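You operate a simulated robot arm through the tools that you are given. There is no shell and no other tool.

Carry out the task below with a simulated two-armed robot. There is one attempt and no reset: what you move stays moved.

Task
Swap the work lamp's flat blue battery for the grey one and light it.
Fine: switch off first; the flat battery goes on the battery board. Set down upright: what you pick out.

The check looks at the end state, three seconds after you hand in, the way a careful person would. Anything else that was tipped, shoved, dropped, spilled or broken makes it a failure.

Robot
Two 7-joint arms with three-finger grippers on one trunk that stands fixed in place. Base frame: the origin is at the foot of the trunk, x ahead of it, y to its left, z up; the work surface is at about z = 0.868. Lengths are in m, angles in degrees, forces in N, time in s.
The left shoulder is at [0.03, 0.124, 1.208], the right one opposite. With the tool pointing down near the work surface each hand reaches from about 0.1 to 0.76 m from the base axis, measured 20 degrees to its own side. Payload 2.2 kg a hand.
Tool frame (each hand has its own): the origin (TCP) lies between the finger pads and is the grasp point; the fingertips stand 0.028 m ahead of it; z points along the fingers, y is the line along which they close. The gripper opens to 0.102 m; its body begins 0.071 m behind the TCP.
Orientation is told as [roll, pitch, yaw] about the base's x, y, z axes, in that order, counted from this pose: with the fingers straight down and closing along the base's y, the tool's x points along the base's -x, its y along +y and its z along -z.

Tools
- The arms move only by the tool servo_tool. It takes "left_plan", "right_plan" or both (then of equal length, played together; a hand with none holds still); each is a list of rows, each a list of 6 numbers: the shift along the tool's x, y, z in m, then the turn, a rotation vector about the tool's x, y, z in degrees. In form: [[tx, ty, tz, ax, ay, az], ...]. A call has 1 to 20 rows; each row shifts and turns the commanded pose from where the row before left it, along the tool's axes as they then stand. "left_claw" and "right_claw" are, for a hand that has rows, the gripper command, from -1 (fully open) to 1 (shut), values between in proportion, set as the call begins (left out, the last holds). Each row takes 0.2 s and may step no farther than 0.05 m and 8.6 degrees from the row before; otherwise, or with a gripper value out of range, the whole call is refused. A pose out of reach is approached as far as the arm can. The call stops where the force on the tool passes 90 N (or 10 N more than at its start, if that is more) or the arm is blocked; 0.2 s more then pass. The fingers move at their own pace (about 0.1436 m/s each) and stop on an object; they squeeze with about 41 N. The grip force told is the motor's: it shows also when the fingers shut on nothing. Time passes only in rows, and 0.2 s behind the last, so rows that do not move let the fingers close. The reply holds the time, the measured pose of the TCP, the force on the tool along the base axes, the opening and the grip force, in the units named above and with some noise, with the torque about the TCP (base axes, N m) and any sound that the robot's microphone picked up.
- Cameras (640 x 400 px; columns grow to the right, rows downward): "scene" is now at [0.0423, 0.0022, 1.9148]; the picture's right is [0.03, -1.00, 0.00], its down [-0.82, -0.02, -0.57] and it looks along [0.57, 0.02, -0.82] (base axes); focal length 316 px, centre (320, 200). "left" rides on the left gripper at [0.072, 0.038, -0.086] in its tool frame; the picture's right is [-0.47, 0.89, 0.00], its down [-0.60, -0.32, -0.73] and it looks along [-0.65, -0.34, 0.68] (tool axes); focal length 256 px, centre (320, 200). "right" rides on the right gripper at [0.069, 0.044, -0.086] in its tool frame; the picture's right is [-0.54, 0.84, 0.00], its down [-0.58, -0.37, -0.73] and it looks along [-0.62, -0.39, 0.68] (tool axes); focal length 256 px, centre (320, 200). There is no depth. A picture from a camera that has moved, and an enlarged one, comes with that camera's place and axes in the base frame and with its lens.
- snapshot(camera): a new picture of that camera. The clock stands still meanwhile.
- lift_body(by): moves the trunk up (or, below 0, down) by that many m; the arms and the scene camera ride with it, the base frame stays. It gives what a move gives, with no picture.
- head_to(pan, tilt): turns the head with the scene camera to pan (to the left, within 143 degrees either way) and tilt (down, from -29 to 69), counted from straight ahead of the robot. It gives what a move gives.
- inspect(camera, box): a new picture of the part [left, top, right, bottom] of that camera's present view, enlarged. The clock stands still meanwhile.
- close_job(): hands the job in; it is judged then, once.

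Nothing tells you positions but the pictures and the camera data. Unless the task says otherwise, let go and move clear before handing in.

The tools are called after "Emit:" by a JSON object that holds its "fn" and its "kwargs". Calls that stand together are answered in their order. servo_tool: Moves the arms, as the interface text tells. Its arguments: {"type":"object","properties":{"left_plan":{"type":"array","items":{"type":"array","items":{"type":"number"}}},"left_claw":{"type":"number"},"right_plan":{"type":"array","items":{"type":"array","items":{"type":"number"}}},"right_claw":{"type":"number"}},"required":[]} The other tools are called the same way: lift_body (by) moves the trunk up or down; head_to (pan, tilt) turns the head that bears the scene camera; snapshot (camera) takes a picture; inspect (camera, box) takes an enlarged picture of a part of a camera's view; close_job () hands the job in.

At the start:

```text
t: 0.0
left_tcp_pos: [0.5307, 0.208, 1.3632]
left_tcp_rot: [0.0, 0.0, -0.1]
left_contact_force: [0.1, -0.5, -0.4]
left_ft_torque: [-0.01, -0.01, 0.01]
left_width: 0.1019
left_gripper_force: 0.0
right_tcp_pos: [0.5628, -0.3285, 1.4403]
right_tcp_rot: [0.0, 0.0, 0.1]
right_contact_force: [-0.1, -0.5, 0.0]
right_ft_torque: [0.01, -0.01, -0.01]
right_width: 0.1021
right_gripper_force: 0.1
trunk travel left (down, up): [-0.45, 0.09]
head pan, tilt (commanded): [1.8, 55.5]
```

scene: 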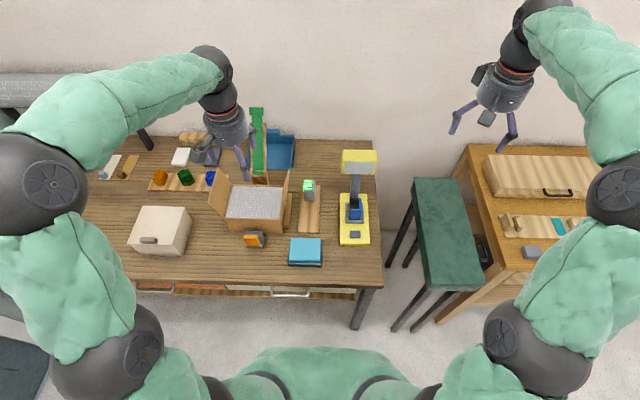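
right: 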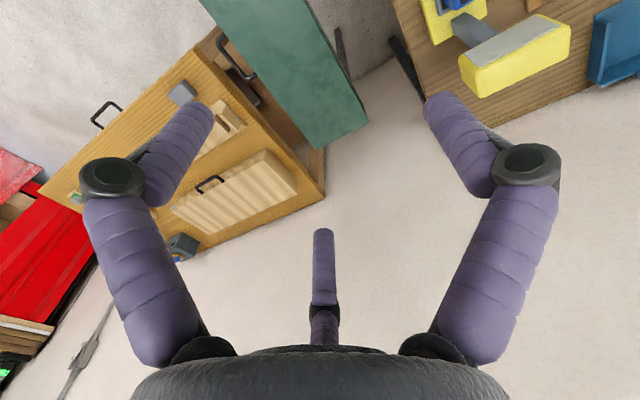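
left: 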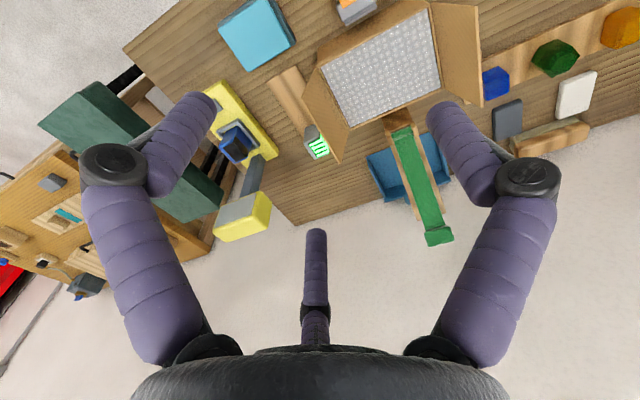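

I see a table with a yellow work lamp holding a blue battery, a small board with a battery carrying a green display next to it, and various other things. I'll look more closely before moving.

Emit:
{"fn": "inspect", "kwargs": {"camera": "scene", "box": [280, 140, 400, 260]}}

Emit:
{"fn": "inspect", "kwargs": {"camera": "scene", "box": [80, 120, 330, 280]}}

Emit:
{"fn": "inspect", "kwargs": {"camera": "left", "box": [180, 60, 340, 260]}}

```text
3.33 times, centred on (340, 200) of scene
camera zoom: at [0.0423, 0.0022, 1.9148], right [0.03, -1.0, 0.0], down [-0.82, -0.02, -0.57], along [0.57, 0.02, -0.82], focal length 1054 px, centre (253, 200)
```

zoom: 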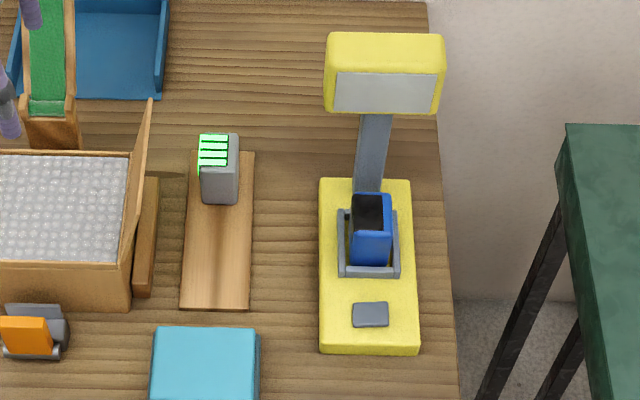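

```text
2.50 times, centred on (205, 200) of scene
camera zoom: at [0.0423, 0.0022, 1.9148], right [0.03, -1.0, 0.0], down [-0.82, -0.02, -0.57], along [0.57, 0.02, -0.82], focal length 790 px, centre (608, 200)
```

zoom: 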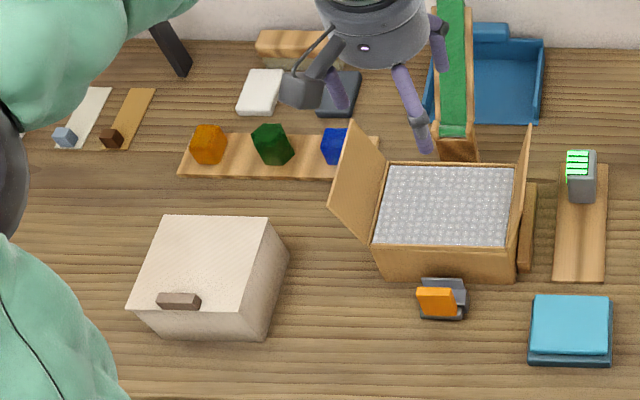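

```text
2.00 times, centred on (260, 160) of left
camera zoom: at [0.457, 0.2483, 1.4489], right [0.47, 0.89, 0.0], down [0.6, -0.32, 0.73], along [0.65, -0.34, -0.68], focal length 512 px, centre (440, 280)
```

zoom: 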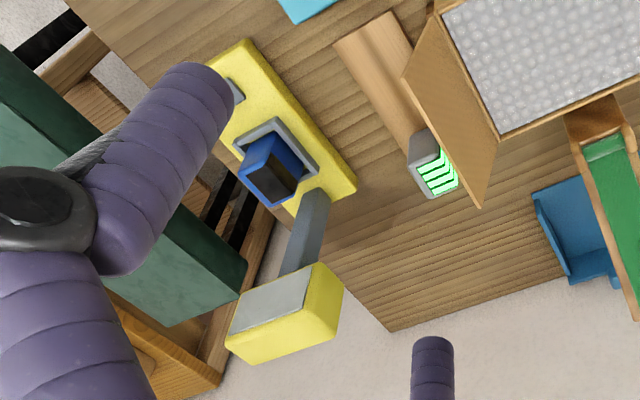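

The lamp has a yellow base with a grey switch pad in front and a grey bay holding the blue battery. The grey battery stands at the far end of a small wooden board. I'll zoom in on each for details.

Emit:
{"fn": "inspect", "kwargs": {"camera": "scene", "box": [335, 190, 375, 250]}}

Emit:
{"fn": "inspect", "kwargs": {"camera": "scene", "box": [290, 170, 330, 240]}}

Emit:
{"fn": "inspect", "kwargs": {"camera": "left", "box": [205, 70, 275, 170]}}

```text
6.67 times, centred on (355, 220) of scene
camera zoom: at [0.0423, 0.0022, 1.9148], right [0.03, -1.0, 0.0], down [-0.82, -0.02, -0.57], along [0.57, 0.02, -0.82], focal length 2107 px, centre (87, 67)
```

zoom: 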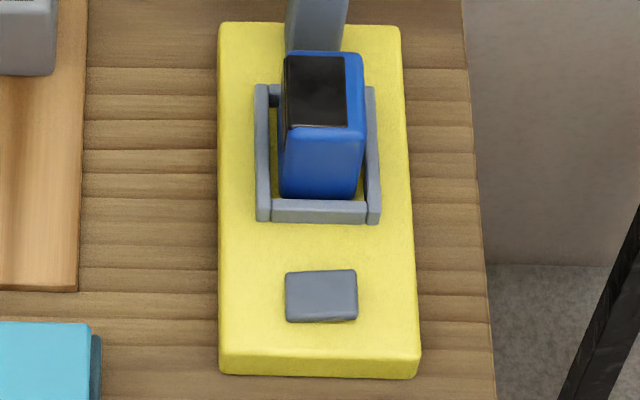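

```text
5.71 times, centred on (310, 205) of scene
camera zoom: at [0.0423, 0.0022, 1.9148], right [0.03, -1.0, 0.0], down [-0.82, -0.02, -0.57], along [0.57, 0.02, -0.82], focal length 1806 px, centre (377, 171)
```

zoom: 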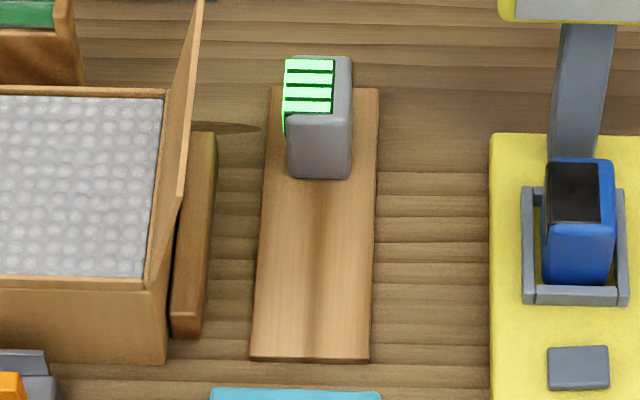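

```text
4.00 times, centred on (240, 120) of left
camera zoom: at [0.457, 0.2483, 1.4489], right [0.47, 0.89, 0.0], down [0.6, -0.32, 0.73], along [0.65, -0.34, -0.68], focal length 1024 px, centre (640, 520)
```

zoom: 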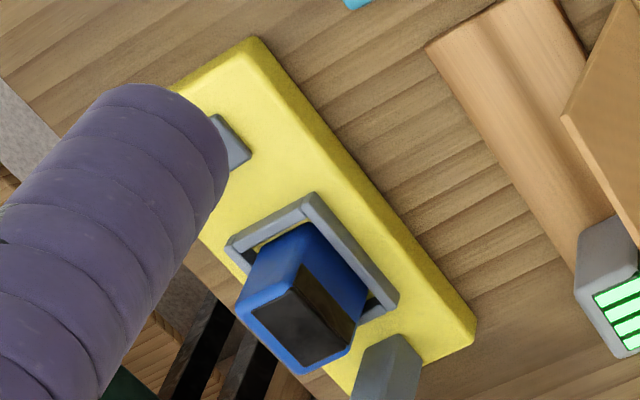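

The batteries are about 4–5 cm wide and 7–8 cm tall, and the lamp head overhangs just behind the bay. Before planning the grasp I'll look at the finger layout, open and then closed in free air.

Emit:
{"fn": "inspect", "kwargs": {"camera": "scene", "box": [430, 40, 550, 160]}}

Emit:
{"fn": "servo_tool", "kwargs": {"right_plan": [[0, 0, 0, 0, 0, 0], [0, 0, 0, 0, 0, 0], [0, 0, 0, 0, 0, 0], [0, 0, 0, 0, 0, 0]], "right_claw": 0.1}}

Emit:
{"fn": "snapshot", "kwargs": {"camera": "right"}}

Emit:
{"fn": "inspect", "kwargs": {"camera": "scene", "box": [430, 40, 550, 160]}}

```text
3.33 times, centred on (490, 100) of scene
camera zoom: at [0.0423, 0.0022, 1.9148], right [0.03, -1.0, 0.0], down [-0.82, -0.02, -0.57], along [0.57, 0.02, -0.82], focal length 1054 px, centre (-247, 533)
```

zoom: 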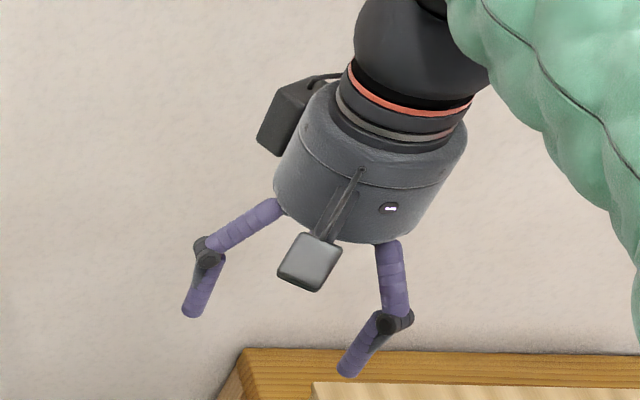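

```text
t: 1.0
left_tcp_pos: [0.5306, 0.2087, 1.3646]
left_tcp_rot: [0.1, 0.0, -0.1]
left_contact_force: [-0.3, -0.5, 0.0]
left_ft_torque: [0.02, 0.01, -0.04]
left_width: 0.1018
left_gripper_force: 0.0
right_tcp_pos: [0.5619, -0.3279, 1.44]
right_tcp_rot: [0.0, 0.1, 0.0]
right_contact_force: [-0.4, -0.5, 0.0]
right_ft_torque: [-0.01, 0.0, 0.0]
right_width: 0.0459
right_gripper_force: 0.2
trunk travel left (down, up): [-0.45, 0.09]
head pan, tilt (commanded): [1.8, 55.5]
```

```text
taken
camera right: at [0.4924, -0.285, 1.5266], right [0.54, 0.84, 0.0], down [0.58, -0.37, 0.73], along [0.62, -0.39, -0.68], focal length 256 px, centre (320, 200)
```

right: 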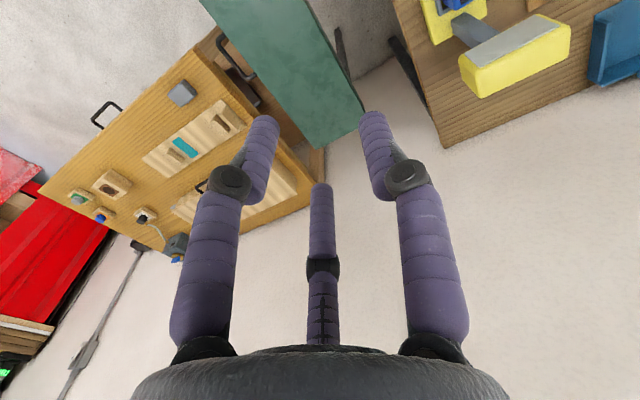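

```text
3.33 times, centred on (490, 100) of scene
camera zoom: at [0.0423, 0.0022, 1.9148], right [0.03, -1.0, 0.0], down [-0.82, -0.02, -0.57], along [0.57, 0.02, -0.82], focal length 1054 px, centre (-247, 533)
```

zoom: 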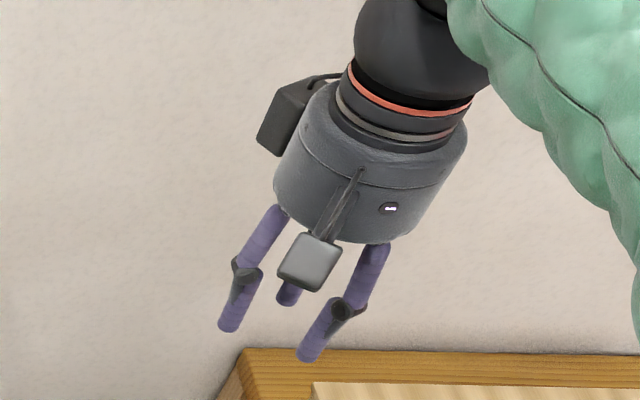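

The gripper has three fingers that close radially: one on the tool's +y side and two on the -y side at ±x. I'll zoom much further into the switch, battery, bay and board to get exact sizes.

Emit:
{"fn": "inspect", "kwargs": {"camera": "scene", "box": [343, 225, 367, 240]}}

Emit:
{"fn": "inspect", "kwargs": {"camera": "scene", "box": [335, 194, 375, 226]}}

Emit:
{"fn": "inspect", "kwargs": {"camera": "scene", "box": [295, 174, 325, 206]}}

Emit:
{"fn": "inspect", "kwargs": {"camera": "scene", "box": [335, 145, 385, 200]}}

```text
16.00 times, centred on (355, 232) of scene
camera zoom: at [0.0423, 0.0022, 1.9148], right [0.03, -1.0, 0.0], down [-0.82, -0.02, -0.57], along [0.57, 0.02, -0.82], focal length 5058 px, centre (-240, -320)
```

zoom: 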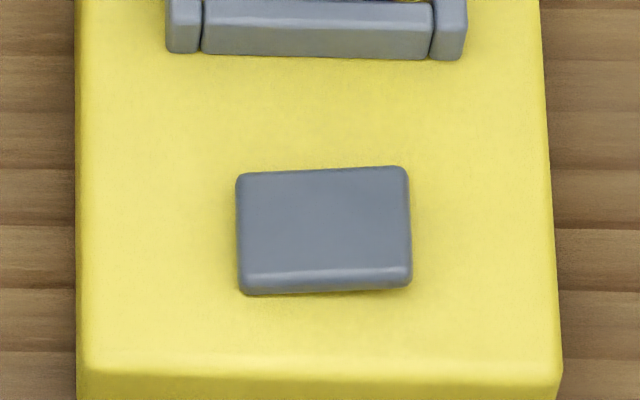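

```text
12.50 times, centred on (355, 210) of scene
camera zoom: at [0.0423, 0.0022, 1.9148], right [0.03, -1.0, 0.0], down [-0.82, -0.02, -0.57], along [0.57, 0.02, -0.82], focal length 3951 px, centre (-118, 75)
```

zoom: 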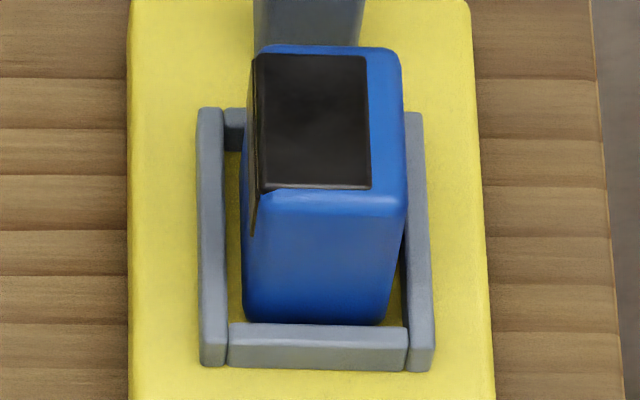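

```text
12.50 times, centred on (310, 190) of scene
camera zoom: at [0.0423, 0.0022, 1.9148], right [0.03, -1.0, 0.0], down [-0.82, -0.02, -0.57], along [0.57, 0.02, -0.82], focal length 3951 px, centre (445, 325)
```

zoom: 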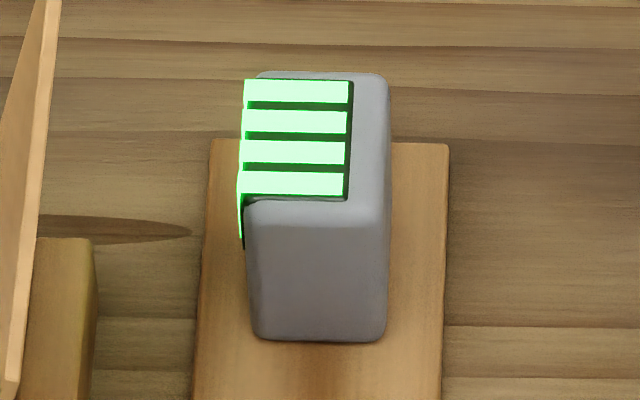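

```text
7.27 times, centred on (360, 172) of scene
camera zoom: at [0.0423, 0.0022, 1.9148], right [0.03, -1.0, 0.0], down [-0.82, -0.02, -0.57], along [0.57, 0.02, -0.82], focal length 2299 px, centre (29, 400)
```

zoom: 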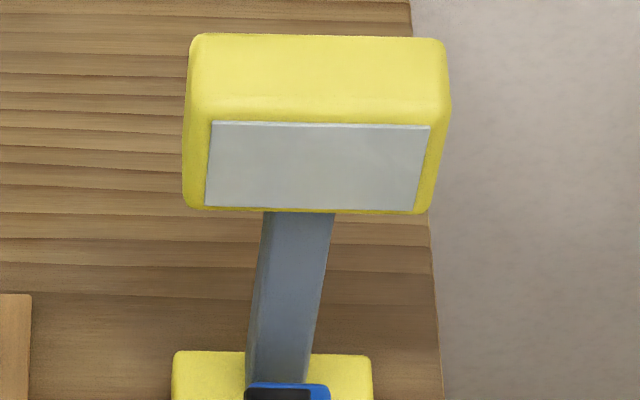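

The switch is a rocker whose -y edge (picture right) is raised. The blue battery sits at about (0.687, -0.107) and the grey one at about (0.776, 0.064), both about 44 x 53 x 68 mm. I need the extent of the cardboard box flap near the grey battery and of the lamp head, so I'll zoom there.

Emit:
{"fn": "inspect", "kwargs": {"camera": "scene", "box": [200, 160, 330, 250]}}

Emit:
{"fn": "inspect", "kwargs": {"camera": "left", "box": [270, 40, 400, 180]}}

Emit:
{"fn": "inspect", "kwargs": {"camera": "left", "box": [200, 150, 290, 250]}}

Emit:
{"fn": "inspect", "kwargs": {"camera": "scene", "box": [345, 226, 365, 238]}}

```text
4.44 times, centred on (265, 205) of scene
camera zoom: at [0.0423, 0.0022, 1.9148], right [0.03, -1.0, 0.0], down [-0.82, -0.02, -0.57], along [0.57, 0.02, -0.82], focal length 1405 px, centre (564, 178)
```

zoom: 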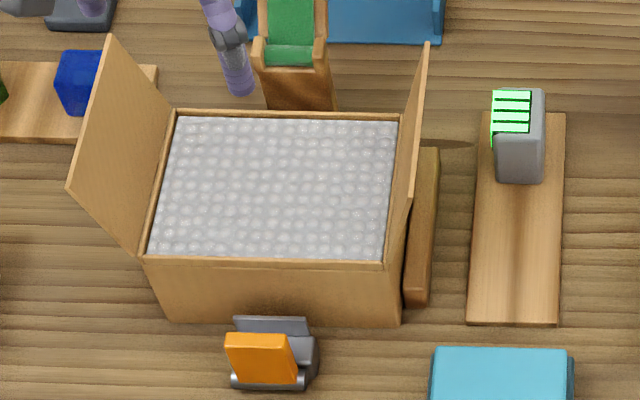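

```text
2.86 times, centred on (335, 110) of left
camera zoom: at [0.457, 0.2483, 1.4489], right [0.47, 0.88, 0.0], down [0.6, -0.32, 0.73], along [0.65, -0.34, -0.68], focal length 731 px, centre (277, 457)
```

zoom: 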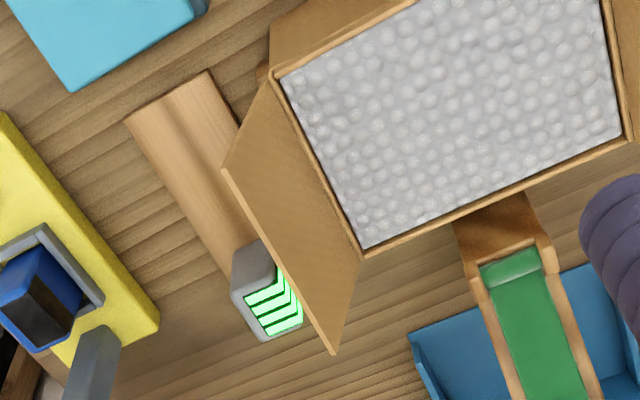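

```text
4.00 times, centred on (245, 200) of left
camera zoom: at [0.457, 0.2483, 1.4489], right [0.47, 0.88, 0.0], down [0.6, -0.32, 0.73], along [0.65, -0.34, -0.68], focal length 1024 px, centre (620, 200)
```

zoom: 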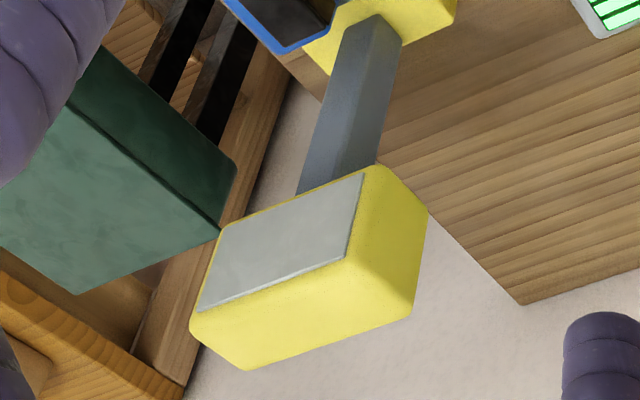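

```text
16.00 times, centred on (355, 232) of scene
camera zoom: at [0.0423, 0.0022, 1.9148], right [0.03, -1.0, 0.0], down [-0.82, -0.02, -0.57], along [0.57, 0.02, -0.82], focal length 5058 px, centre (-240, -312)
```

zoom: 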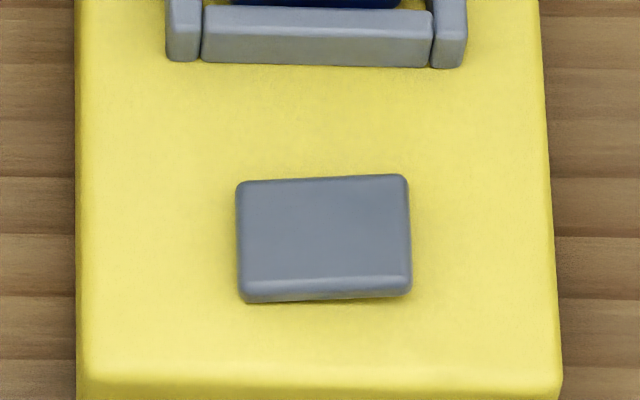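

The box flap's edge runs at about y = 0.133, z = 1.05, near the grey battery. The lamp head's front face is at about x = 0.744, z 1.055–1.13. A grasp with yaw +90 fits the 44x53 battery best (one finger in front, two on the sides), so I'll turn both hands to +90 in free air and check the arms and hand hardware.

Emit:
{"fn": "servo_tool", "kwargs": {"left_plan": [[0, 0, 0, 0, 0, -8.182], [0, 0, 0, 0, 0, -8.182], [0, 0, 0, 0, 0, -8.182], [0, 0, 0, 0, 0, -8.182], [0, 0, 0, 0, 0, -8.182], [0, 0, 0, 0, 0, -8.182], [0, 0, 0, 0, 0, -8.182], [0, 0, 0, 0, 0, -8.182], [0, 0, 0, 0, 0, -8.182], [0, 0, 0, 0, 0, -8.182], [0, 0, 0, 0, 0, -8.182]], "right_plan": [[0, 0, 0, 0, 0, -8.182], [0, 0, 0, 0, 0, -8.182], [0, 0, 0, 0, 0, -8.182], [0, 0, 0, 0, 0, -8.182], [0, 0, 0, 0, 0, -8.182], [0, 0, 0, 0, 0, -8.182], [0, 0, 0, 0, 0, -8.182], [0, 0, 0, 0, 0, -8.182], [0, 0, 0, 0, 0, -8.182], [0, 0, 0, 0, 0, -8.182], [0, 0, 0, 0, 0, -8.182]]}}

Emit:
{"fn": "snapshot", "kwargs": {"camera": "scene"}}

Emit:
{"fn": "inspect", "kwargs": {"camera": "scene", "box": [430, 40, 550, 160]}}

Emit:
{"fn": "inspect", "kwargs": {"camera": "scene", "box": [160, 60, 300, 180]}}

```text
t: 3.4
left_tcp_pos: [0.5304, 0.2095, 1.3636]
left_tcp_rot: [0.0, 0.0, 90.1]
left_contact_force: [-0.1, -0.4, -0.2]
left_ft_torque: [0.01, -0.01, 0.0]
left_width: 0.1017
left_gripper_force: 0.1
right_tcp_pos: [0.5626, -0.3299, 1.4411]
right_tcp_rot: [0.0, 0.0, 90.1]
right_contact_force: [0.2, 0.5, 0.5]
right_ft_torque: [-0.02, 0.01, 0.0]
right_width: 0.0458
right_gripper_force: 0.1
trunk travel left (down, up): [-0.45, 0.09]
head pan, tilt (commanded): [1.8, 55.5]
```

```text
taken
camera scene: at [0.0423, 0.0022, 1.9148], right [0.03, -1.0, 0.0], down [-0.82, -0.02, -0.57], along [0.57, 0.02, -0.82], focal length 316 px, centre (320, 200)
```

scene: 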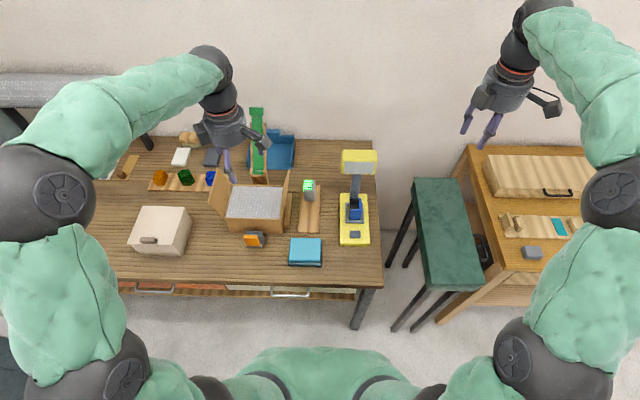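

```text
3.33 times, centred on (490, 100) of scene
camera zoom: at [0.0423, 0.0022, 1.9148], right [0.03, -1.0, 0.0], down [-0.82, -0.02, -0.57], along [0.57, 0.02, -0.82], focal length 1054 px, centre (-247, 533)
```

zoom: 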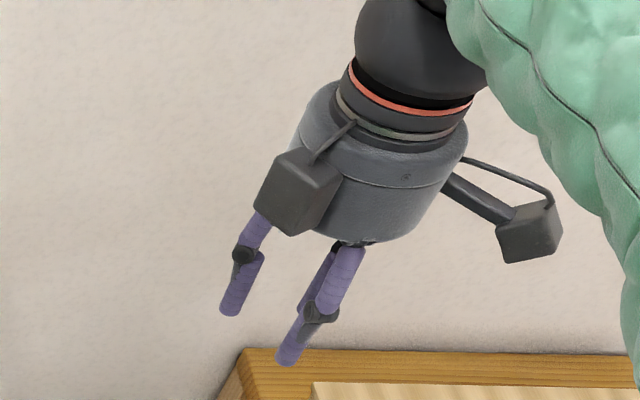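

```text
3.33 times, centred on (230, 120) of scene
camera zoom: at [0.0423, 0.0022, 1.9148], right [0.03, -1.0, 0.0], down [-0.82, -0.02, -0.57], along [0.57, 0.02, -0.82], focal length 1054 px, centre (620, 467)
```

zoom: 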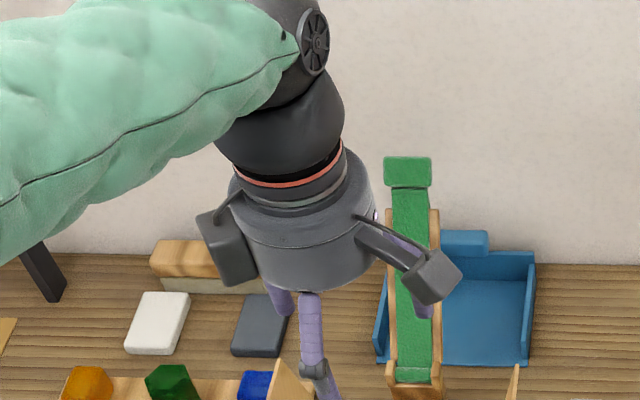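

The hands turn to yaw +90 without trouble, which puts the small black box and the camera on the robot's side, clear of the lamp head. Next I close the right hand to a fist and bring it above the raised (-y) half of the rocker.

Emit:
{"fn": "servo_tool", "kwargs": {"right_plan": [[-0.0207, -0.0033, 0.0391, 0, 0, 0], [-0.0207, -0.0033, 0.0391, 0, 0, 0], [-0.0207, -0.0033, 0.0391, 0, 0, 0], [-0.0207, -0.0033, 0.0391, 0, 0, 0], [-0.0207, -0.0033, 0.0391, 0, 0, 0], [-0.0207, -0.0033, 0.0391, 0, 0, 0], [-0.0207, -0.0033, 0.0391, 0, 0, 0], [-0.0207, -0.0033, 0.0391, 0, 0, 0], [-0.0207, -0.0033, 0.0391, 0, 0, 0], [-0.0207, -0.0033, 0.0391, 0, 0, 0]], "right_claw": 1}}

Emit:
{"fn": "snapshot", "kwargs": {"camera": "scene"}}

Emit:
{"fn": "snapshot", "kwargs": {"camera": "right"}}

```text
t: 5.6
left_tcp_pos: [0.5329, 0.2096, 1.3635]
left_tcp_rot: [0.0, 0.0, 89.9]
left_contact_force: [0.5, -0.4, 0.0]
left_ft_torque: [-0.04, 0.01, -0.01]
left_width: 0.102
left_gripper_force: 0.1
right_tcp_pos: [0.5968, -0.1195, 1.0487]
right_tcp_rot: [0.0, 0.1, 89.9]
right_contact_force: [0.8, 0.0, 0.1]
right_ft_torque: [0.0, 0.02, 0.0]
right_width: 0.0022
right_gripper_force: 31.1
trunk travel left (down, up): [-0.45, 0.09]
head pan, tilt (commanded): [1.8, 55.5]
```

```text
taken
camera scene: at [0.0439, 0.003, 1.9148], right [0.03, -1.0, 0.0], down [-0.82, -0.03, -0.56], along [0.56, 0.02, -0.83], focal length 316 px, centre (320, 200)
```

scene: 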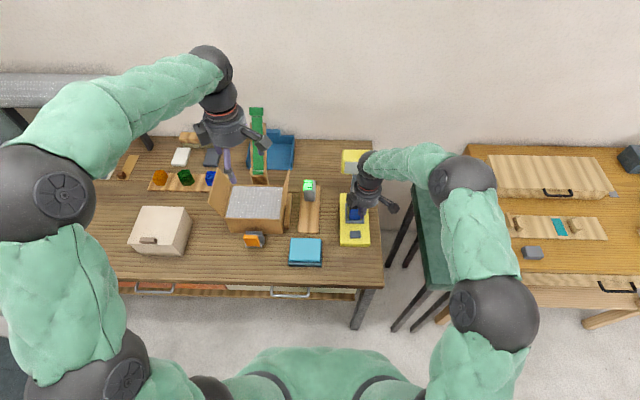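

```text
taken
camera right: at [0.5528, -0.1892, 1.1349], right [-0.84, 0.54, 0.0], down [0.36, 0.58, 0.73], along [0.39, 0.62, -0.68], focal length 256 px, centre (320, 200)
```

right: 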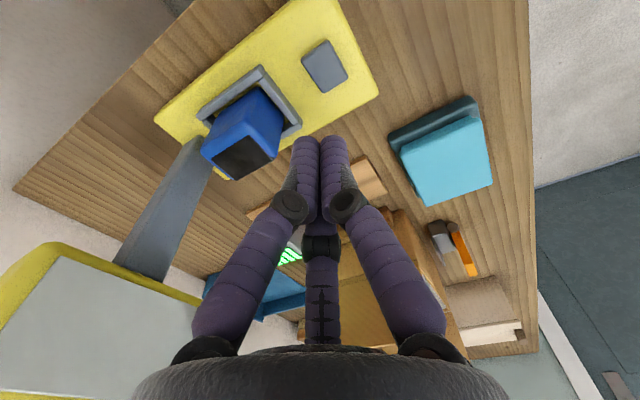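

The fist is above the switch, so I'll check its alignment against the rocker from both cameras.

Emit:
{"fn": "inspect", "kwargs": {"camera": "right", "box": [240, 20, 400, 160]}}

Emit:
{"fn": "inspect", "kwargs": {"camera": "scene", "box": [330, 190, 380, 250]}}

```text
2.86 times, centred on (320, 90) of right
camera zoom: at [0.5528, -0.1892, 1.1349], right [-0.84, 0.54, 0.0], down [0.36, 0.58, 0.73], along [0.39, 0.62, -0.68], focal length 731 px, centre (320, 514)
```

zoom: 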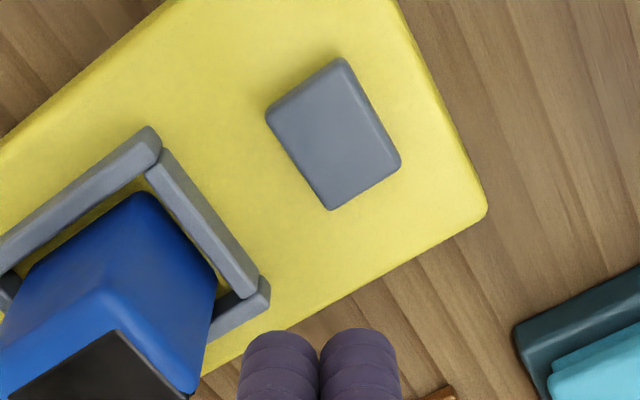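

```text
6.67 times, centred on (355, 220) of scene
camera zoom: at [0.0439, 0.003, 1.9148], right [0.03, -1.0, 0.0], down [-0.82, -0.03, -0.56], along [0.56, 0.02, -0.83], focal length 2107 px, centre (87, 67)
```

zoom: 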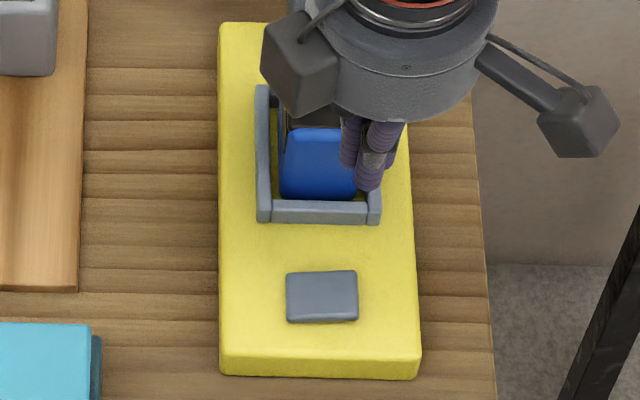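

Both cameras agree to within a few millimetres that the rocker centre is near (0.596, -0.109), and the fist at y ≈ -0.121 is over its raised half. I'll go down to about 2 cm above it.

Emit:
{"fn": "servo_tool", "kwargs": {"right_plan": [[0, 0, 0.035, 0, 0, 0], [0, 0, 0.035, 0, 0, 0], [0, 0, 0.03, 0, 0, 0], [0, 0, 0, 0, 0, 0]]}}

Emit:
{"fn": "inspect", "kwargs": {"camera": "scene", "box": [330, 200, 380, 250]}}

Emit:
{"fn": "snapshot", "kwargs": {"camera": "right"}}

```text
t: 6.6
left_tcp_pos: [0.53, 0.2085, 1.3641]
left_tcp_rot: [0.0, 0.0, 89.8]
left_contact_force: [-0.5, -0.6, -0.2]
left_ft_torque: [0.02, -0.01, -0.01]
left_width: 0.1016
left_gripper_force: 0.0
right_tcp_pos: [0.5955, -0.12, 0.949]
right_tcp_rot: [0.0, 0.0, 90.0]
right_contact_force: [0.2, -0.2, 0.6]
right_ft_torque: [-0.02, -0.01, 0.0]
right_width: 0.002
right_gripper_force: 31.2
trunk travel left (down, up): [-0.45, 0.09]
head pan, tilt (commanded): [1.8, 55.5]
```

```text
8.00 times, centred on (355, 225) of scene
camera zoom: at [0.0422, 0.0025, 1.9149], right [0.03, -1.0, 0.0], down [-0.82, -0.02, -0.57], along [0.57, 0.02, -0.82], focal length 2529 px, centre (40, 0)
```

zoom: 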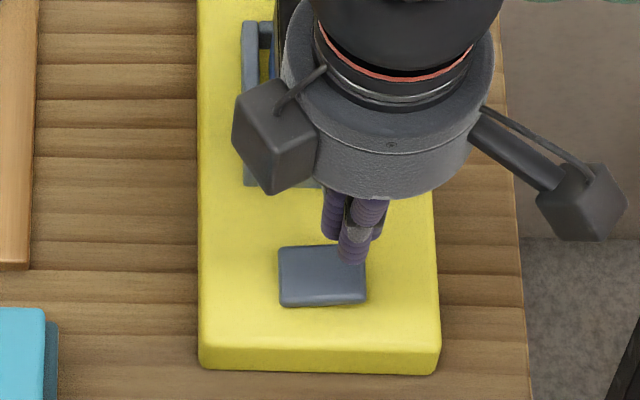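

```text
taken
camera right: at [0.5523, -0.1894, 1.036], right [-0.84, 0.54, 0.0], down [0.36, 0.58, 0.73], along [0.39, 0.62, -0.68], focal length 256 px, centre (320, 200)
```

right: 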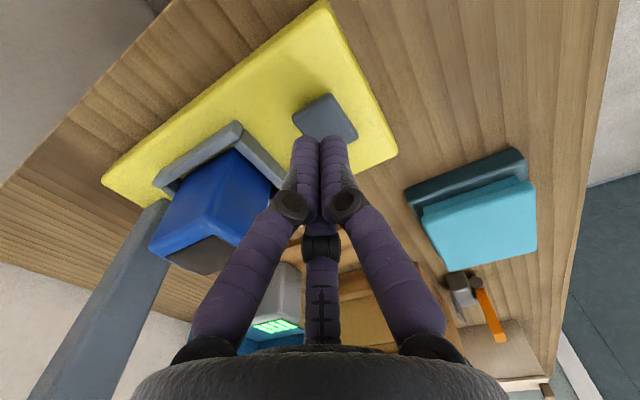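

The fist is over the raised part of the rocker. I'll go down in small steps, watching the force.

Emit:
{"fn": "servo_tool", "kwargs": {"right_plan": [[0, 0, 0.005, 0, 0, 0], [0, 0, 0.005, 0, 0, 0], [0, 0, 0.004, 0, 0, 0], [0, 0, 0.002, 0, 0, 0], [0, 0, 0.002, 0, 0, 0]]}}

Emit:
{"fn": "inspect", "kwargs": {"camera": "scene", "box": [340, 220, 370, 240]}}

```text
t: 7.8
left_tcp_pos: [0.5301, 0.2087, 1.3639]
left_tcp_rot: [-0.1, 0.1, 89.9]
left_contact_force: [0.3, -0.6, -0.7]
left_ft_torque: [0.03, 0.0, -0.03]
left_width: 0.102
left_gripper_force: 0.2
right_tcp_pos: [0.596, -0.1209, 0.9319]
right_tcp_rot: [-0.1, 0.0, 89.9]
right_contact_force: [0.1, 0.3, -0.1]
right_ft_torque: [-0.04, 0.02, 0.03]
right_width: 0.002
right_gripper_force: 31.4
trunk travel left (down, up): [-0.45, 0.09]
head pan, tilt (commanded): [1.8, 55.5]
```

```text
16.00 times, centred on (355, 230) of scene
camera zoom: at [0.0424, 0.0023, 1.9148], right [0.03, -1.0, 0.0], down [-0.82, -0.02, -0.57], along [0.57, 0.02, -0.82], focal length 5058 px, centre (-240, -280)
```

zoom: 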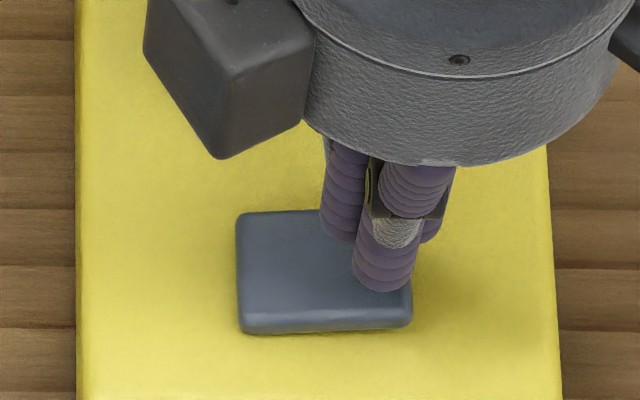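

There's no contact yet, with the fingertips at about z = 0.904. I'll continue in 2 mm steps.

Emit:
{"fn": "servo_tool", "kwargs": {"right_plan": [[0, 0, 0.002, 0, 0, 0], [0, 0, 0.002, 0, 0, 0], [0, 0, 0.001, 0, 0, 0], [0, 0, 0.001, 0, 0, 0]]}}

Emit:
{"fn": "inspect", "kwargs": {"camera": "scene", "box": [340, 220, 370, 240]}}

```text
t: 8.8
left_tcp_pos: [0.5311, 0.2092, 1.3639]
left_tcp_rot: [0.0, -0.1, 89.9]
left_contact_force: [-0.4, -0.3, -0.1]
left_ft_torque: [-0.01, 0.0, -0.02]
left_width: 0.102
left_gripper_force: 0.1
right_tcp_pos: [0.5966, -0.1195, 0.926]
right_tcp_rot: [-0.1, 0.0, 89.9]
right_contact_force: [-0.2, -0.2, -0.8]
right_ft_torque: [0.0, -0.01, 0.0]
right_width: 0.0021
right_gripper_force: 31.5
trunk travel left (down, up): [-0.45, 0.09]
head pan, tilt (commanded): [1.8, 55.5]
```

```text
16.00 times, centred on (355, 230) of scene
camera zoom: at [0.0424, 0.0023, 1.9148], right [0.03, -1.0, 0.0], down [-0.82, -0.02, -0.57], along [0.57, 0.02, -0.82], focal length 5058 px, centre (-240, -280)
```

zoom: 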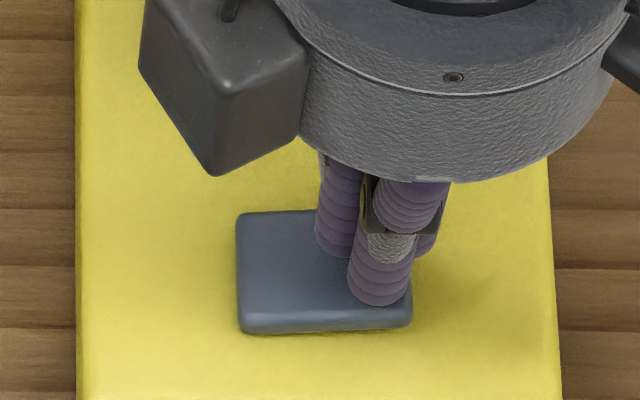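

Still just above the rocker. I'll keep going down in 1 mm steps.

Emit:
{"fn": "servo_tool", "kwargs": {"right_plan": [[0, 0, 0.001, 0, 0, 0], [0, 0, 0.001, 0, 0, 0], [0, 0, 0.001, 0, 0, 0], [0, 0, 0, 0, 0, 0]]}}

Emit:
{"fn": "inspect", "kwargs": {"camera": "scene", "box": [340, 220, 370, 240]}}

```text
t: 9.8
left_tcp_pos: [0.5314, 0.2088, 1.3636]
left_tcp_rot: [-0.1, 0.1, 89.9]
left_contact_force: [-0.7, 1.0, -1.1]
left_ft_torque: [0.0, -0.03, 0.01]
left_width: 0.1017
left_gripper_force: 0.1
right_tcp_pos: [0.5954, -0.1207, 0.9231]
right_tcp_rot: [0.0, 0.0, 90.0]
right_contact_force: [-0.4, -0.6, -0.2]
right_ft_torque: [0.01, 0.02, 0.0]
right_width: 0.0024
right_gripper_force: 31.8
trunk travel left (down, up): [-0.45, 0.09]
head pan, tilt (commanded): [1.8, 55.5]
```

```text
16.00 times, centred on (355, 230) of scene
camera zoom: at [0.0424, 0.0023, 1.9148], right [0.03, -1.0, 0.0], down [-0.82, -0.02, -0.57], along [0.57, 0.02, -0.82], focal length 5058 px, centre (-240, -280)
```

zoom: 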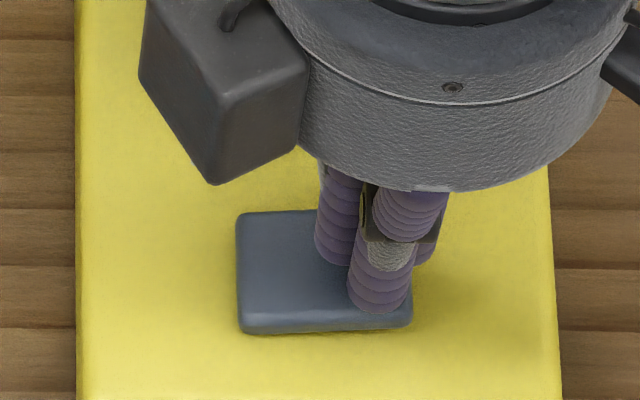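

Emit:
{"fn": "servo_tool", "kwargs": {"right_plan": [[0, 0, 0.001, 0, 0, 0], [0, 0, 0.001, 0, 0, 0], [0, 0, 0.001, 0, 0, 0], [0, 0, 0, 0, 0, 0]]}}

Emit:
{"fn": "inspect", "kwargs": {"camera": "scene", "box": [340, 220, 370, 240]}}

```text
t: 10.8
left_tcp_pos: [0.5316, 0.2094, 1.3646]
left_tcp_rot: [0.1, 0.0, 89.9]
left_contact_force: [-0.4, 0.4, 0.4]
left_ft_torque: [-0.03, -0.02, 0.01]
left_width: 0.1019
left_gripper_force: 0.1
right_tcp_pos: [0.596, -0.1217, 0.9192]
right_tcp_rot: [-0.1, 0.0, 89.9]
right_contact_force: [0.1, -0.7, 0.3]
right_ft_torque: [-0.01, 0.01, -0.01]
right_width: 0.0025
right_gripper_force: 31.2
trunk travel left (down, up): [-0.45, 0.09]
head pan, tilt (commanded): [1.8, 55.5]
```

```text
16.00 times, centred on (355, 230) of scene
camera zoom: at [0.0423, 0.0023, 1.9148], right [0.03, -1.0, 0.0], down [-0.82, -0.02, -0.57], along [0.57, 0.02, -0.82], focal length 5058 px, centre (-240, -280)
```

zoom: 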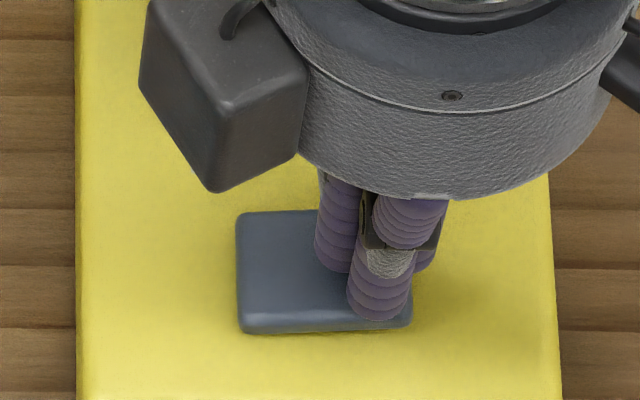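

Emit:
{"fn": "servo_tool", "kwargs": {"right_plan": [[0, 0, 0.001, 0, 0, 0], [0, 0, 0.001, 0, 0, 0], [0, 0, 0.001, 0, 0, 0], [0, 0, 0, 0, 0, 0]]}}

Emit:
{"fn": "inspect", "kwargs": {"camera": "scene", "box": [340, 220, 370, 240]}}

```text
t: 11.8
left_tcp_pos: [0.5301, 0.2085, 1.3648]
left_tcp_rot: [0.0, 0.0, 89.9]
left_contact_force: [0.3, 0.2, 0.9]
left_ft_torque: [-0.01, 0.0, 0.0]
left_width: 0.102
left_gripper_force: 0.0
right_tcp_pos: [0.5955, -0.12, 0.9163]
right_tcp_rot: [0.0, 0.0, 89.9]
right_contact_force: [-0.8, 0.7, 0.9]
right_ft_torque: [0.01, 0.01, 0.0]
right_width: 0.0022
right_gripper_force: 31.4
trunk travel left (down, up): [-0.45, 0.09]
head pan, tilt (commanded): [1.8, 55.5]
```

```text
16.00 times, centred on (355, 230) of scene
camera zoom: at [0.0423, 0.0023, 1.9148], right [0.03, -1.0, 0.0], down [-0.82, -0.02, -0.57], along [0.57, 0.02, -0.82], focal length 5058 px, centre (-240, -280)
```

zoom: 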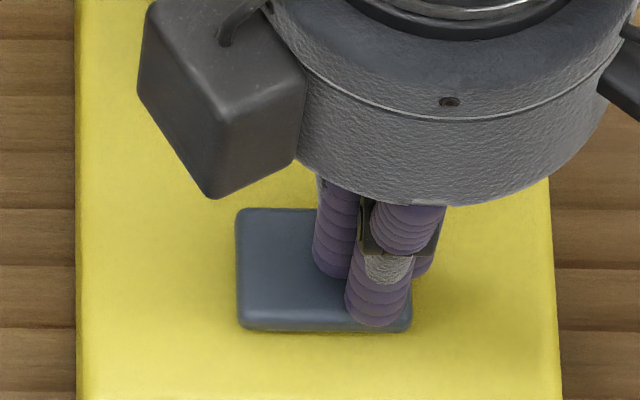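

The rocker's left edge has started to rise, so it is moving under the finger. I'll keep pressing gently.

Emit:
{"fn": "servo_tool", "kwargs": {"right_plan": [[0, 0, 0.001, 0, 0, 0], [0, 0, 0.001, 0, 0, 0], [0, 0, 0.001, 0, 0, 0], [0, 0, 0, 0, 0, 0]]}}

Emit:
{"fn": "inspect", "kwargs": {"camera": "scene", "box": [340, 220, 370, 240]}}

```text
t: 12.8
left_tcp_pos: [0.528, 0.2099, 1.3654]
left_tcp_rot: [-0.1, 0.0, 89.9]
left_contact_force: [0.8, 0.0, 0.9]
left_ft_torque: [0.0, -0.03, -0.01]
left_width: 0.102
left_gripper_force: 0.1
right_tcp_pos: [0.5954, -0.1211, 0.9163]
right_tcp_rot: [-0.4, 0.0, 89.8]
right_contact_force: [-2.8, 3.1, 26.9]
right_ft_torque: [0.4, 0.13, 0.33]
right_width: 0.006
right_gripper_force: 31.3
trunk travel left (down, up): [-0.45, 0.09]
head pan, tilt (commanded): [1.8, 55.5]
```

```text
16.00 times, centred on (355, 230) of scene
camera zoom: at [0.0386, 0.0034, 1.9151], right [0.03, -1.0, 0.0], down [-0.82, -0.03, -0.57], along [0.57, 0.02, -0.82], focal length 5058 px, centre (-240, -280)
```

zoom: 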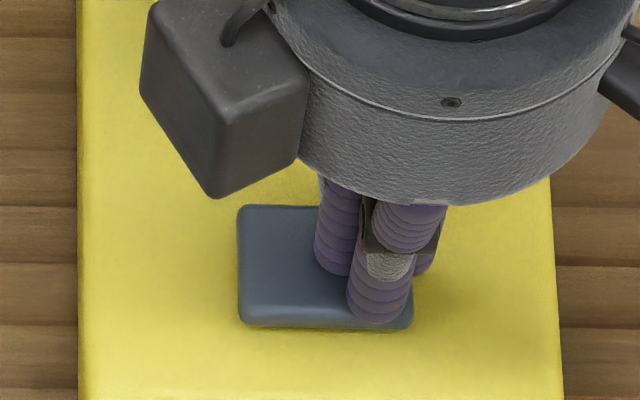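

The rocker looks tipped the other way now, with 27 N on the fingers. I'll lift off and check that it stays.

Emit:
{"fn": "servo_tool", "kwargs": {"right_plan": [[0, 0, -0.01, 0, 0, 0], [0, 0, -0.03, 0, 0, 0], [0, 0, -0.03, 0, 0, 0], [0, 0, -0.03, 0, 0, 0]]}}

Emit:
{"fn": "inspect", "kwargs": {"camera": "scene", "box": [345, 226, 365, 238]}}

Emit:
{"fn": "inspect", "kwargs": {"camera": "scene", "box": [330, 140, 390, 250]}}

```text
t: 13.8
left_tcp_pos: [0.5289, 0.2092, 1.3641]
left_tcp_rot: [0.0, 0.0, 89.9]
left_contact_force: [0.1, -0.2, 0.2]
left_ft_torque: [0.01, -0.04, 0.02]
left_width: 0.1021
left_gripper_force: 0.1
right_tcp_pos: [0.5929, -0.1191, 1.015]
right_tcp_rot: [0.1, 0.1, 89.8]
right_contact_force: [0.0, -0.1, 0.1]
right_ft_torque: [-0.03, 0.01, 0.01]
right_width: 0.002
right_gripper_force: 31.3
trunk travel left (down, up): [-0.45, 0.09]
head pan, tilt (commanded): [1.8, 55.5]
```

```text
16.00 times, centred on (355, 232) of scene
camera zoom: at [0.0408, 0.0026, 1.9148], right [0.03, -1.0, 0.0], down [-0.82, -0.03, -0.57], along [0.57, 0.02, -0.82], focal length 5058 px, centre (-240, -312)
```

zoom: 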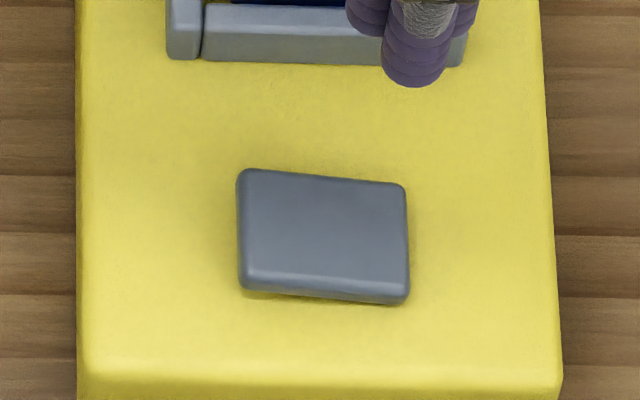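

```text
3.64 times, centred on (360, 195) of scene
camera zoom: at [0.0408, 0.0026, 1.9148], right [0.03, -1.0, 0.0], down [-0.82, -0.03, -0.57], along [0.57, 0.02, -0.82], focal length 1149 px, centre (174, 218)
```

zoom: 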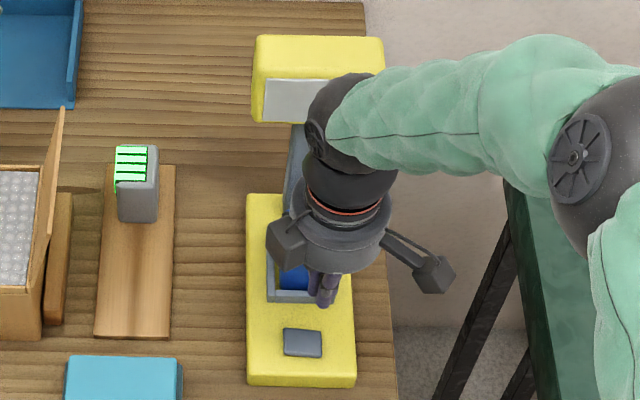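

The switch has flipped and stays put, with its +y side now raised, so I take the lamp as switched off. Next I open the right hand and move it over the blue battery, at a height that clears it.

Emit:
{"fn": "servo_tool", "kwargs": {"right_plan": [[0, 0, -0.02, 0, 0, 0], [0, 0, 0, 0, 0, 0], [-0.0043, -0.03, 0, 0, 0, 0], [-0.0043, -0.03, 0, 0, 0, 0], [-0.0044, -0.03, 0, 0, 0, 0], [0, 0, 0, 0, 0, 0]], "right_claw": -1}}

Emit:
{"fn": "inspect", "kwargs": {"camera": "scene", "box": [320, 130, 400, 250]}}

Emit:
{"fn": "snapshot", "kwargs": {"camera": "right"}}

Emit:
{"fn": "snapshot", "kwargs": {"camera": "left"}}

```text
t: 15.2
left_tcp_pos: [0.5293, 0.2099, 1.3634]
left_tcp_rot: [0.0, 0.1, 90.0]
left_contact_force: [0.5, -0.9, -0.7]
left_ft_torque: [0.01, 0.0, 0.01]
left_width: 0.1021
left_gripper_force: 0.0
right_tcp_pos: [0.6862, -0.108, 1.0326]
right_tcp_rot: [0.0, 0.0, 89.9]
right_contact_force: [0.5, 0.1, 0.4]
right_ft_torque: [-0.02, 0.01, -0.01]
right_width: 0.1022
right_gripper_force: 0.1
trunk travel left (down, up): [-0.45, 0.09]
head pan, tilt (commanded): [1.8, 55.5]
```

```text
3.33 times, centred on (360, 190) of scene
camera zoom: at [0.0414, 0.002, 1.9149], right [0.03, -1.0, 0.0], down [-0.82, -0.02, -0.57], along [0.57, 0.02, -0.82], focal length 1054 px, centre (187, 233)
```

zoom: 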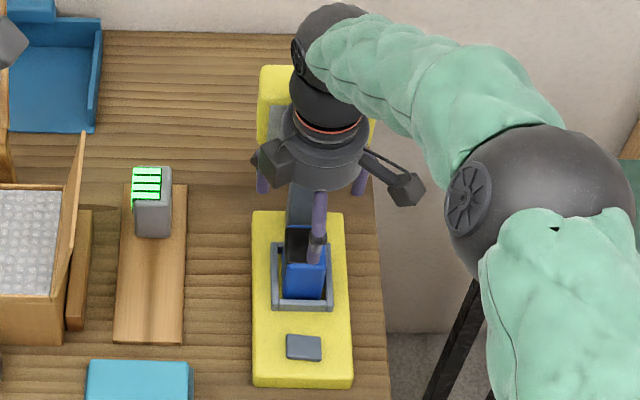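

```text
taken
camera right: at [0.6409, -0.1779, 1.1191], right [-0.84, 0.54, 0.0], down [0.36, 0.58, 0.73], along [0.39, 0.62, -0.68], focal length 256 px, centre (320, 200)
```

right: 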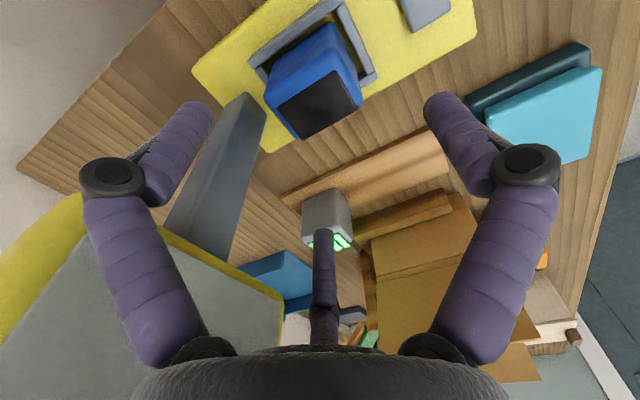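

```text
taken
camera left: at [0.4905, 0.1382, 1.4494], right [-0.88, 0.47, 0.0], down [0.32, 0.6, 0.73], along [0.34, 0.65, -0.68], focal length 256 px, centre (320, 200)
```

left: 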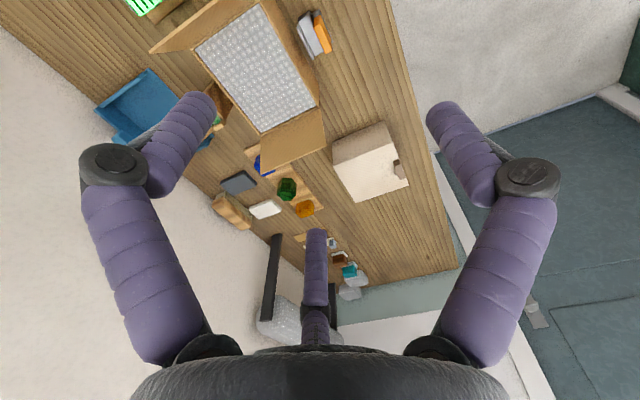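

The open hand is above the blue battery and short of the lamp head. I'll check the centring in a zoomed view before going down.

Emit:
{"fn": "inspect", "kwargs": {"camera": "right", "box": [220, 10, 420, 150]}}

Emit:
{"fn": "inspect", "kwargs": {"camera": "scene", "box": [335, 170, 375, 226]}}

```text
2.86 times, centred on (320, 80) of right
camera zoom: at [0.6409, -0.1779, 1.1191], right [-0.84, 0.54, 0.0], down [0.36, 0.58, 0.73], along [0.39, 0.62, -0.68], focal length 731 px, centre (320, 543)
```

zoom: 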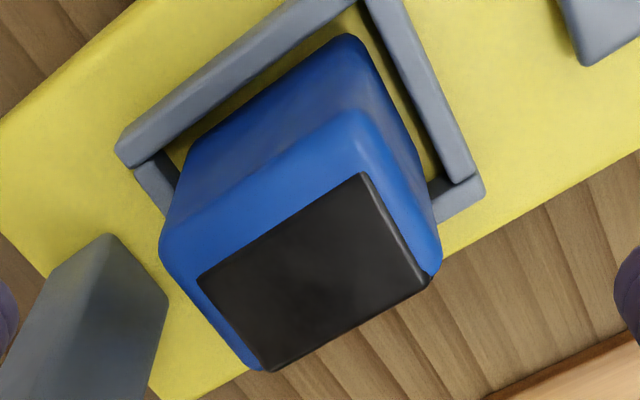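

```text
7.14 times, centred on (355, 198) of scene
camera zoom: at [0.0414, 0.002, 1.9149], right [0.03, -1.0, 0.0], down [-0.82, -0.02, -0.57], along [0.57, 0.02, -0.82], focal length 2258 px, centre (70, 214)
```

zoom: 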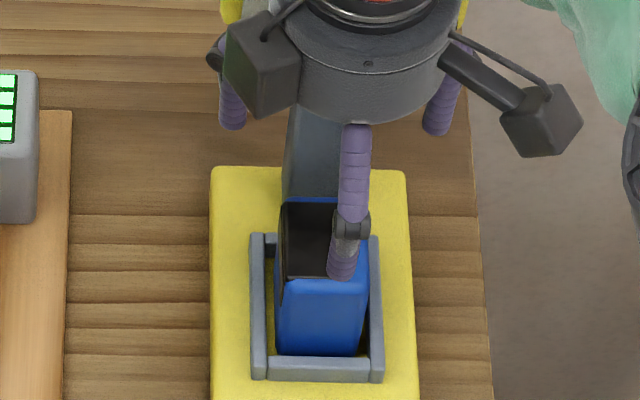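

Both cameras agree that the hand is centred on the blue battery within about 3 mm. I'll lower it to grasp height with the fingertips just above the bay walls.

Emit:
{"fn": "servo_tool", "kwargs": {"right_plan": [[0, 0, 0.025, 0, 0, 0], [0, 0, 0.025, 0, 0, 0], [0, 0, 0.02, 0, 0, 0], [0, 0, 0.015, 0, 0, 0], [0, 0, 0, 0, 0, 0]]}}

Emit:
{"fn": "inspect", "kwargs": {"camera": "scene", "box": [320, 150, 400, 230]}}

Emit:
{"fn": "snapshot", "kwargs": {"camera": "right"}}

```text
t: 16.4
left_tcp_pos: [0.5323, 0.209, 1.3639]
left_tcp_rot: [0.0, 0.0, 90.0]
left_contact_force: [0.1, 0.6, -0.3]
left_ft_torque: [-0.02, -0.06, -0.01]
left_width: 0.1019
left_gripper_force: 0.0
right_tcp_pos: [0.6853, -0.1071, 0.9487]
right_tcp_rot: [0.0, 0.0, 89.8]
right_contact_force: [-0.8, -0.4, 0.8]
right_ft_torque: [0.01, -0.01, -0.04]
right_width: 0.102
right_gripper_force: 0.0
trunk travel left (down, up): [-0.45, 0.09]
head pan, tilt (commanded): [1.8, 55.5]
```

```text
5.00 times, centred on (360, 190) of scene
camera zoom: at [0.0421, 0.0024, 1.9148], right [0.03, -1.0, 0.0], down [-0.82, -0.02, -0.57], along [0.57, 0.02, -0.82], focal length 1580 px, centre (120, 250)
```

zoom: 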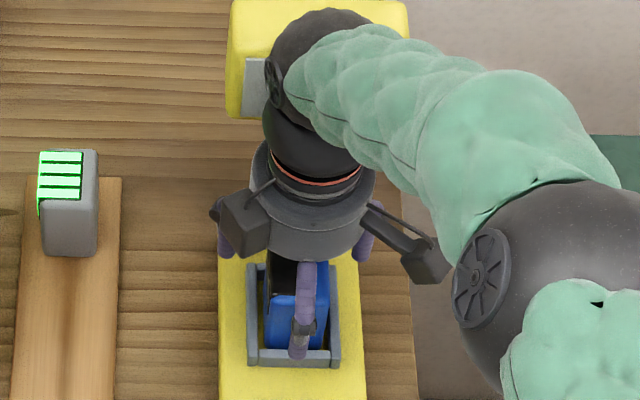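

```text
taken
camera right: at [0.6408, -0.1771, 1.0348], right [-0.84, 0.54, 0.0], down [0.36, 0.58, 0.73], along [0.39, 0.62, -0.68], focal length 256 px, centre (320, 200)
```

right: 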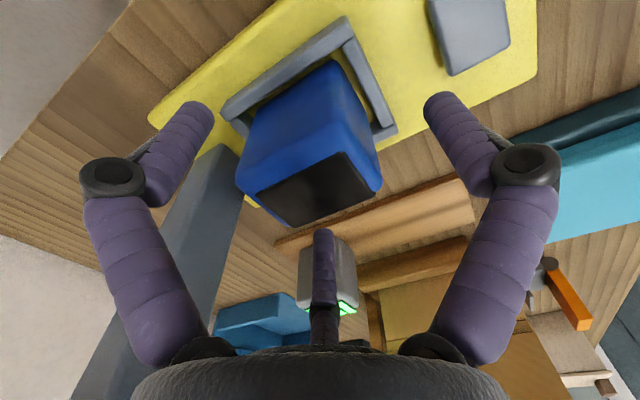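

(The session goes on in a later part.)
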